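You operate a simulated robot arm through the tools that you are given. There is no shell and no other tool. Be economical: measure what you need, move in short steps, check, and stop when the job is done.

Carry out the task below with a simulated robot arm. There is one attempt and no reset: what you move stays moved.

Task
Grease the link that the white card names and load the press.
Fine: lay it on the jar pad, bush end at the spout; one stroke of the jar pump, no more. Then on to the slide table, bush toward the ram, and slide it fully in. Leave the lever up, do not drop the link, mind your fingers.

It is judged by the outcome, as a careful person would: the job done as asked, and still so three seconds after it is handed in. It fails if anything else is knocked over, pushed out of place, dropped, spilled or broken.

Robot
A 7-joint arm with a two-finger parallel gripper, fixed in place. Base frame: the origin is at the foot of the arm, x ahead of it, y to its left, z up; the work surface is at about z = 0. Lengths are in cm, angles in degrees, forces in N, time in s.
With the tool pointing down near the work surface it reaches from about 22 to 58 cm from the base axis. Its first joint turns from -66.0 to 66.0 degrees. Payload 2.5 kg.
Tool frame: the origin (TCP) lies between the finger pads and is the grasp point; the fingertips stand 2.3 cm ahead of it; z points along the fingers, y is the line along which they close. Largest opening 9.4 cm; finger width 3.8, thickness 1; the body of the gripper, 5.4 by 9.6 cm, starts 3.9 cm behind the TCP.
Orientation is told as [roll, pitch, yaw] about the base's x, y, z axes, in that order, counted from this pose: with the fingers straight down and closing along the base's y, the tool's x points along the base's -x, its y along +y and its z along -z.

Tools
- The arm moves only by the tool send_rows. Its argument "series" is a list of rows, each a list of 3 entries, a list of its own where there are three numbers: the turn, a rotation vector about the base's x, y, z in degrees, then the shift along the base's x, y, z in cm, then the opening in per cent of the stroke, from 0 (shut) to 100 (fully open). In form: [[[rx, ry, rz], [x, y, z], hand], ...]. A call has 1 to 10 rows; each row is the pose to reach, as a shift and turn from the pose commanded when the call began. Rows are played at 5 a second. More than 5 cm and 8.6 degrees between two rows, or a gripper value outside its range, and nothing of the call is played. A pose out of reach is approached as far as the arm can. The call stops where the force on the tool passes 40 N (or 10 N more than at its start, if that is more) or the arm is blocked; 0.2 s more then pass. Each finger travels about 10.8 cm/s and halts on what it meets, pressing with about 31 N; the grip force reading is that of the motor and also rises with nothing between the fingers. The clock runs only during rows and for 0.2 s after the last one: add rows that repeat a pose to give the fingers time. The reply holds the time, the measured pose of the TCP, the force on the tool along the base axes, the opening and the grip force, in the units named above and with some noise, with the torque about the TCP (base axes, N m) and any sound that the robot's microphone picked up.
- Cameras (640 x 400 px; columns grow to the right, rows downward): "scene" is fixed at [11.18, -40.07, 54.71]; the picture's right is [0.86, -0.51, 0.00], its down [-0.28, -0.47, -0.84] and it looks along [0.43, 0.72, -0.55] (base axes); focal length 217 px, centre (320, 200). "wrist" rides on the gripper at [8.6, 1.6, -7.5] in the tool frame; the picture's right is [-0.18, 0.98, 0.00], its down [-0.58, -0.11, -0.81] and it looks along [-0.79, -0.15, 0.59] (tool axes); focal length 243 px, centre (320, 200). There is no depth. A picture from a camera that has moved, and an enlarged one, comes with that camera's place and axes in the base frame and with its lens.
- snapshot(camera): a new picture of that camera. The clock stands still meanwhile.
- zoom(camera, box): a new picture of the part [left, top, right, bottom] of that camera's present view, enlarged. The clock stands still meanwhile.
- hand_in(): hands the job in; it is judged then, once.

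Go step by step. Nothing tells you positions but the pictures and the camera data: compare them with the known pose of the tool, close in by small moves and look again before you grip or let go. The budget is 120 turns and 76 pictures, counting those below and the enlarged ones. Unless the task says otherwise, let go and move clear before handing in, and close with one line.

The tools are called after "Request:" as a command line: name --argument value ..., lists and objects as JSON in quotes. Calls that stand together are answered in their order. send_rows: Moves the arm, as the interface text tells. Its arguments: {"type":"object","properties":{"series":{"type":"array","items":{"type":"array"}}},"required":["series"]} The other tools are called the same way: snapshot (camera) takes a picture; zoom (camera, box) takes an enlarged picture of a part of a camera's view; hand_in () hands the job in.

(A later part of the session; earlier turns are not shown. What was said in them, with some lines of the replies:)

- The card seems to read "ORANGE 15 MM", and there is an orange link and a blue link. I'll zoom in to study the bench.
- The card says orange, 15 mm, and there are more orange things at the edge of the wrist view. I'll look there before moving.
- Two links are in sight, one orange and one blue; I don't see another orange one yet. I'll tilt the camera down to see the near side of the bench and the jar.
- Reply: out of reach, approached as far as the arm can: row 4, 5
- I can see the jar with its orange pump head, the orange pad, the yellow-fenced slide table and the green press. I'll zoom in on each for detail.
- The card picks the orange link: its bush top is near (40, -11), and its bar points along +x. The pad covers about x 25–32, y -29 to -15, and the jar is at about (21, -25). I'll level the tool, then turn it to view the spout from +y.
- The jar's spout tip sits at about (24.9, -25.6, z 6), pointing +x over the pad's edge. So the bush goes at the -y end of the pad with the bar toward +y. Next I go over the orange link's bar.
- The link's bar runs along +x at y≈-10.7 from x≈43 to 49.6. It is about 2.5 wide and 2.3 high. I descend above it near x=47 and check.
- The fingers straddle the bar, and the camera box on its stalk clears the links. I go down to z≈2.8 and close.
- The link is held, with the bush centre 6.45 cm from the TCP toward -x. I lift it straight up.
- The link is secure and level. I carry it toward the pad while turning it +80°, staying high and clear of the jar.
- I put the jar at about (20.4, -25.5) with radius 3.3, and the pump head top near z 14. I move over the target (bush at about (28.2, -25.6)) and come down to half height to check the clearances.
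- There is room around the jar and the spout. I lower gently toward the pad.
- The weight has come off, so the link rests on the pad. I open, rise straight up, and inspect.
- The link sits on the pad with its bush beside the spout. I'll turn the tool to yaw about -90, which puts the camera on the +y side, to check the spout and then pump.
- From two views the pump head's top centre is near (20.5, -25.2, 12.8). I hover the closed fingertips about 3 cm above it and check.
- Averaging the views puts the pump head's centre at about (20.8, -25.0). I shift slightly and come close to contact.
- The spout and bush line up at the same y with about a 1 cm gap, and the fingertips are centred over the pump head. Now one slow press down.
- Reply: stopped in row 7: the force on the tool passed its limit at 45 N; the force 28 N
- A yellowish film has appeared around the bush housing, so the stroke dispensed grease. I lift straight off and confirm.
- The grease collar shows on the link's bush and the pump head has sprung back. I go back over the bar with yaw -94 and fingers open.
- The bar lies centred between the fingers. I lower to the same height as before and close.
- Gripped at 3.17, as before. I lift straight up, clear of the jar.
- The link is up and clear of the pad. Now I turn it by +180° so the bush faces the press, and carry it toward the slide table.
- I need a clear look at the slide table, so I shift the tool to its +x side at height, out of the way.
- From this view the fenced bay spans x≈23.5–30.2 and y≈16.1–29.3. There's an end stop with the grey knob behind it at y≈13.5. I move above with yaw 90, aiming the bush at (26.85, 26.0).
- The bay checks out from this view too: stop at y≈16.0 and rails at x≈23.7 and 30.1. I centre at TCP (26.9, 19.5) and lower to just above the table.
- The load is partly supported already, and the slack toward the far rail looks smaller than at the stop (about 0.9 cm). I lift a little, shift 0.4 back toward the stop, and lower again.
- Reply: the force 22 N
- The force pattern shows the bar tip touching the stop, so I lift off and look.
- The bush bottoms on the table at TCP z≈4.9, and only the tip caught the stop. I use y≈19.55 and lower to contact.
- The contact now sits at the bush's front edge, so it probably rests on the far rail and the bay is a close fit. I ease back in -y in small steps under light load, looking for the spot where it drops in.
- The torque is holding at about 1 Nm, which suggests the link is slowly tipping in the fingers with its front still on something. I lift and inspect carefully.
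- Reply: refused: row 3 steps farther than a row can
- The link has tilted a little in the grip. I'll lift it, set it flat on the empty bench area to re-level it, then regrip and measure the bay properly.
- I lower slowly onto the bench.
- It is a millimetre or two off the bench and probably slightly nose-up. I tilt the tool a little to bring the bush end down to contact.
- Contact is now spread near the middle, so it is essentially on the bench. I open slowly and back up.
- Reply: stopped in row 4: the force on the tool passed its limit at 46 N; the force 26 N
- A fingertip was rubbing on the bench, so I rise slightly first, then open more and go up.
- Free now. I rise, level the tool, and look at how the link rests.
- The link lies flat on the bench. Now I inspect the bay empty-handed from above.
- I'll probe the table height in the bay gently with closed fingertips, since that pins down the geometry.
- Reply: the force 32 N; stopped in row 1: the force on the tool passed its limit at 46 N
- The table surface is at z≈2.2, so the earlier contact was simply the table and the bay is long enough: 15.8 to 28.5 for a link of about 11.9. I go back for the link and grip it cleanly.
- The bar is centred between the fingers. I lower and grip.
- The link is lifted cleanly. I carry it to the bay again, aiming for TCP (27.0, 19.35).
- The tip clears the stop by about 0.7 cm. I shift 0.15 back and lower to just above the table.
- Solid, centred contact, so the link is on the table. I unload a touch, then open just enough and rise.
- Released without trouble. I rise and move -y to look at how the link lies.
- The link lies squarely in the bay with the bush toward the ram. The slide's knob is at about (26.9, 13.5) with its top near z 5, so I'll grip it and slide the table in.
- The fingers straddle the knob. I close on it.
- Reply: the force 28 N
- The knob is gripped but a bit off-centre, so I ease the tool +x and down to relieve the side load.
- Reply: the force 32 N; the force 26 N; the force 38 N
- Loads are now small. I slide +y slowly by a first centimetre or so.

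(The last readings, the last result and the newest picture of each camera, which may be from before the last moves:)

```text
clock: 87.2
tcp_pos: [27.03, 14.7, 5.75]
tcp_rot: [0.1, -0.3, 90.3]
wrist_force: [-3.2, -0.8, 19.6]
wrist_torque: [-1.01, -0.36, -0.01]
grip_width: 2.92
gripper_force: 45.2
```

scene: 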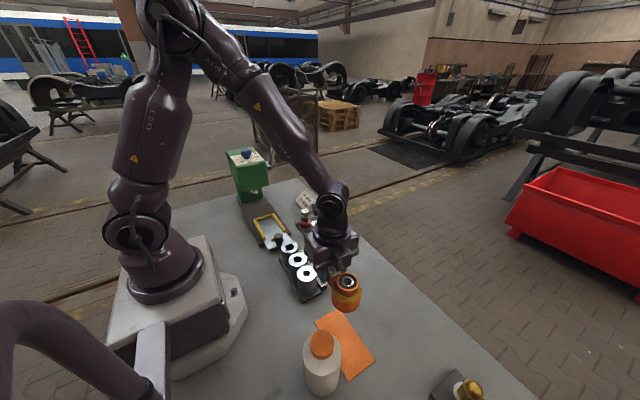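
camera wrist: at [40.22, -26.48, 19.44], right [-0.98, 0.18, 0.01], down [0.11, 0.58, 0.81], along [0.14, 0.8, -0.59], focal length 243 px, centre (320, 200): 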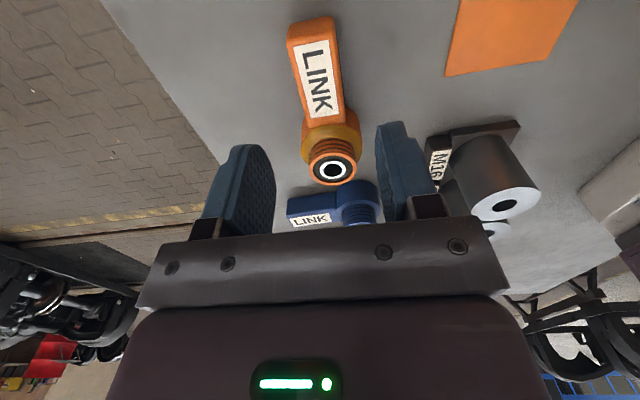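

It moves easily. I continue and then check that the table follows with the link.

Request:
send_rows --series '[[[0, 0, 0], [0, 0.5, 0.03], 15], [[0, 0, 0], [0, 1, 0.03], 15], [[0, 0, 0], [0, 1.5, 0.03], 15], [[0, 0, 0], [0, 2, 0.03], 15], [[0, 0, 0], [0, 2.5, 0.03], 15], [[0, 0, 0], [0, 3, 0.03], 15]]'

Request:
zoom --camera "scene" --box '[230, 140, 320, 250]'

```text
clock: 88.6
tcp_pos: [26.97, 17.6, 5.73]
tcp_rot: [0.4, -0.3, 90.1]
wrist_force: [-16.9, -2.7, -1.8]
wrist_torque: [1.1, -0.73, 0.05]
grip_width: 2.9
gripper_force: 45.0
```

```text
3.64 times, centred on (275, 195) of scene
camera zoom: at [11.18, -40.07, 54.71], right [0.86, -0.51, 0.0], down [-0.28, -0.47, -0.84], along [0.43, 0.72, -0.55], focal length 789 px, centre (484, 218)
```

zoom: 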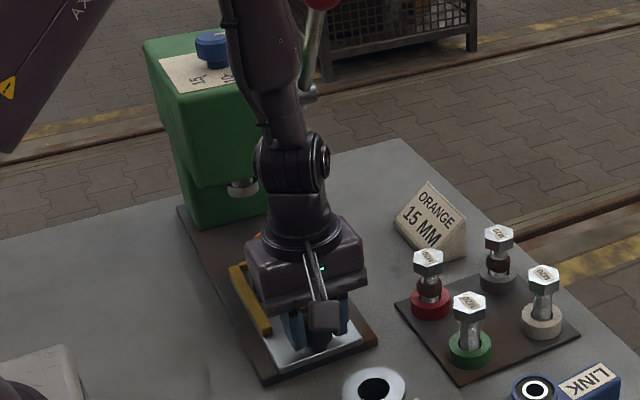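

The table and link follow. I continue in stages.

Request:
send_rows --series '[[[0, 0, 0], [-0.06, 0.5, 0], 15], [[0, 0, 0], [-0.06, 1, 0], 15], [[0, 0, 0], [-0.06, 1.5, 0], 15], [[0, 0, 0], [-0.06, 2, 0], 15], [[0, 0, 0], [-0.06, 2.5, 0], 15], [[0, 0, 0], [-0.06, 3, 0], 15], [[0, 0, 0], [-0.06, 3.5, 0], 15], [[0, 0, 0], [-0.06, 4, 0], 15]]'

```text
clock: 90.4
tcp_pos: [27.02, 21.48, 5.74]
tcp_rot: [0.2, -0.3, 90.0]
wrist_force: [-6.6, -1.1, 2.2]
wrist_torque: [-1.07, -0.38, -0.06]
grip_width: 2.91
gripper_force: 45.1
```

Request:
send_rows --series '[[[0, 0, 0], [-0.03, 0.5, 0], 15], [[0, 0, 0], [-0.03, 1, 0], 15], [[0, 0, 0], [-0.03, 1.5, 0], 15], [[0, 0, 0], [-0.03, 2, 0], 15], [[0, 0, 0], [-0.03, 2.4, 0], 15], [[0, 0, 0], [-0.03, 2.8, 0], 15]]'

Request:
zoom --camera "scene" --box '[215, 110, 335, 250]'

```text
clock: 91.8
tcp_pos: [27.05, 24.29, 5.74]
tcp_rot: [0.3, -0.4, 89.9]
wrist_force: [13.1, -1.2, -33.0]
wrist_torque: [0.0, -0.54, -0.04]
grip_width: 2.94
gripper_force: 45.1
```

```text
2.86 times, centred on (275, 180) of scene
camera zoom: at [11.18, -40.06, 54.72], right [0.86, -0.51, 0.0], down [-0.28, -0.47, -0.84], along [0.43, 0.72, -0.55], focal length 620 px, centre (449, 257)
```

zoom: 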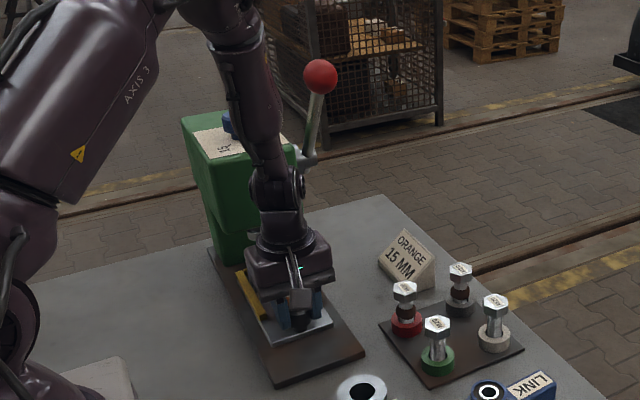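

Almost there, with clearance to the press head still fine. I relieve the vertical load and go on gently until the end stop.

Request:
send_rows --series '[[[0, 0, 0], [0.04, 0, -0.05], 15], [[0, 0, 0], [0.04, 0.3, -0.05], 15], [[0, 0, 0], [0.04, 0.6, -0.05], 15], [[0, 0, 0], [0.04, 0.9, -0.05], 15], [[0, 0, 0], [0.04, 1.2, -0.05], 15]]'

Request:
send_rows --series '[[[0, 0, 0], [0, 0.25, 0], 15], [[0, 0, 0], [0, 0.5, 0], 15], [[0, 0, 0], [0, 0.75, 0], 15], [[0, 0, 0], [0, 1, 0], 15], [[0, 0, 0], [0, 1.25, 0], 15], [[0, 0, 0], [0, 1.5, 0], 15]]'

```text
clock: 93.0
tcp_pos: [26.91, 25.66, 5.8]
tcp_rot: [0.4, -0.4, 90.2]
wrist_force: [-3.8, -0.5, 4.7]
wrist_torque: [-1.03, -0.66, -0.27]
grip_width: 2.94
gripper_force: 45.3
```

```text
clock: 94.4
tcp_pos: [26.99, 26.61, 5.53]
tcp_rot: [0.4, 0.3, 89.8]
wrist_force: [-11.6, -27.0, 18.2]
wrist_torque: [-0.1, -0.64, 0.11]
grip_width: 2.9
gripper_force: 44.5
```

A firm stop at y≈26.6, for 13.5 cm of travel, matches the distance to the ram. I nudge once more to confirm.

Request:
send_rows --series '[[[0, 0, 0], [0, 0.1, 0], 15], [[0, 0, 0], [0, 0.15, 0], 15]]'

```text
clock: 95.0
tcp_pos: [26.9, 26.64, 5.63]
tcp_rot: [0.6, 0.4, 89.8]
wrist_force: [-1.9, -33.1, 3.1]
wrist_torque: [-0.32, -0.79, 0.04]
grip_width: 2.92
gripper_force: 45.1
```

It's at the end stop. I unload the push, open, and rise straight up.

Request:
send_rows --series '[[[0, 0, 0], [0, -0.35, 0], 15], [[0, 0, 0], [0, -0.35, 0], 15]]'

Request:
send_rows --series '[[[0, 0, 0], [0, 0, 0], 35], [[0, 0, 0], [0, 0, 0], 45], [[0, 0, 0], [0, 0, 0], 50], [[0, 0, 0], [0, 0, 0], 50], [[0, 0, 0], [0, 0, 1], 50], [[0, 0, 0], [0, 0, 3], 50]]'

```text
clock: 95.6
tcp_pos: [26.93, 26.85, 5.62]
tcp_rot: [0.2, -0.1, 89.9]
wrist_force: [1.8, -13.9, -21.6]
wrist_torque: [-0.97, -0.63, -0.04]
grip_width: 2.91
gripper_force: 44.8
```

```text
clock: 97.0
tcp_pos: [26.99, 26.81, 8.79]
tcp_rot: [0.2, -0.3, 90.0]
wrist_force: [0.5, -0.1, 0.0]
wrist_torque: [0.01, 0.02, -0.02]
grip_width: 4.71
gripper_force: 0.0
```

Released cleanly. I back away toward -y and up, then look.

Request:
send_rows --series '[[[0, 0, 0], [0, -2, 2], 50], [[0, 0, 0], [0, -6, 4], 70], [[0, 0, 0], [0, -10, 6], 100], [[0, 0, 0], [0, -13, 8], 100], [[0, 0, 0], [0, -16, 9], 100]]'

Request:
zoom --camera "wrist" --box '[200, 0, 440, 240]'

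Request:
zoom --camera "scene" --box '[210, 110, 330, 250]'

```text
clock: 98.2
tcp_pos: [26.99, 10.77, 17.71]
tcp_rot: [0.2, -0.2, 90.1]
wrist_force: [-0.1, 0.3, -0.7]
wrist_torque: [-0.01, 0.01, 0.01]
grip_width: 9.38
gripper_force: 0.0
```

```text
1.67 times, centred on (320, 120) of wrist
camera zoom: at [25.46, 2.15, 25.03], right [-0.98, 0.18, 0.01], down [0.11, 0.58, 0.81], along [0.14, 0.8, -0.59], focal length 404 px, centre (320, 333)
```

zoom: 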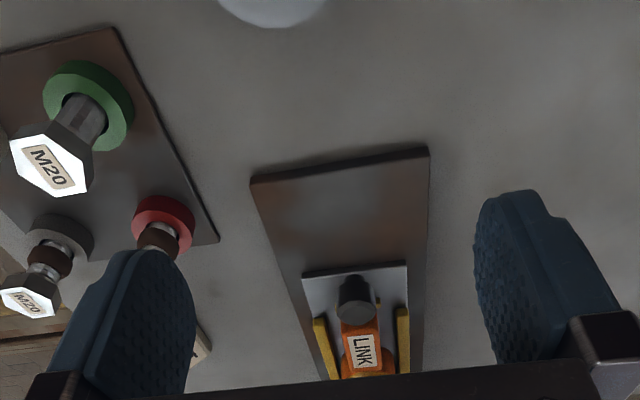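

```text
2.86 times, centred on (270, 180) of scene
camera zoom: at [11.18, -40.06, 54.71], right [0.86, -0.51, 0.0], down [-0.28, -0.47, -0.84], along [0.43, 0.72, -0.55], focal length 620 px, centre (463, 257)
```

zoom: 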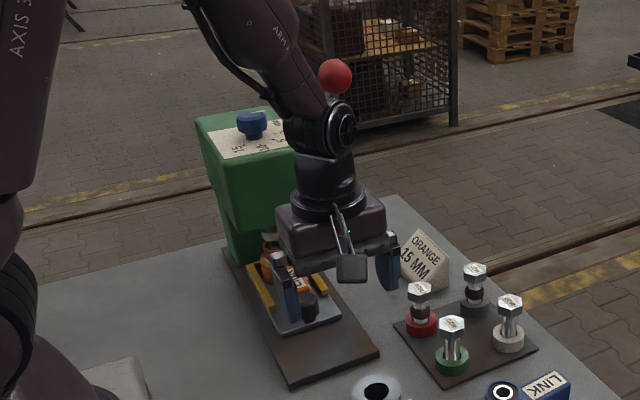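

The table is in under the ram and the lever is still up. I move well clear for a final check.

Request:
send_rows --series '[[[0, 0, 0], [1, -4, 2], 100], [[0, 0, 0], [2, -8, 4], 100], [[0, 0, 0], [3, -12, 6], 100], [[0, 0, 0], [4, -16, 8], 100], [[0, 0, 0], [5, -20, 9], 100]]'

Request:
zoom --camera "scene" --box '[210, 120, 310, 240]'

Request:
snapshot --camera "scene"

```text
clock: 99.4
tcp_pos: [31.91, -9.11, 26.74]
tcp_rot: [0.2, -0.4, 90.1]
wrist_force: [0.4, -0.3, 0.1]
wrist_torque: [0.0, 0.01, 0.03]
grip_width: 9.41
gripper_force: 0.1
```

```text
3.33 times, centred on (260, 180) of scene
camera zoom: at [11.18, -40.06, 54.71], right [0.86, -0.51, 0.0], down [-0.28, -0.47, -0.84], along [0.43, 0.72, -0.55], focal length 723 px, centre (520, 267)
```

zoom: 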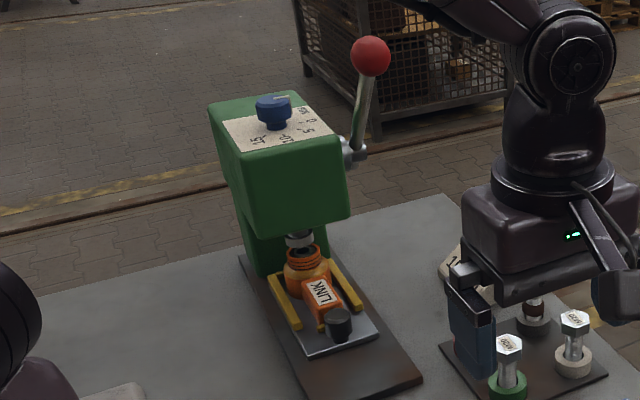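

```text
3 pictures are left
```

scene: 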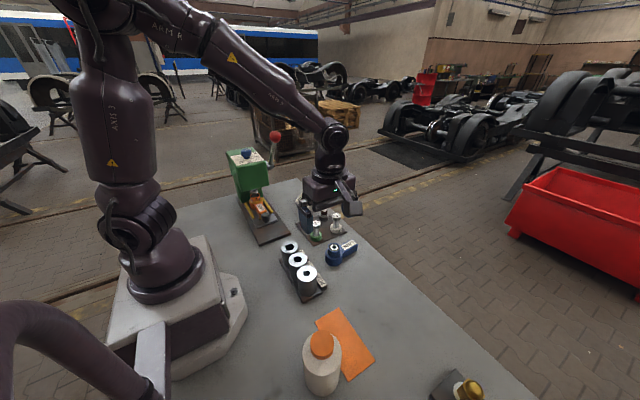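

The greased orange link sits in the bay with its bush under the ram, the table is at its stop, the lever is up, and everything else stands where it was. I hand in now.

Request:
hand_in

```text
The job is handed in.
```

The orange link got one pump stroke of grease and is on the slide table, bush toward the ram, pushed in to the stop with the lever up; on the way I set it down once on the bench to re-grip it, and I left the press dial alone since you didn't ask for it to be set to the card's 15 mm.
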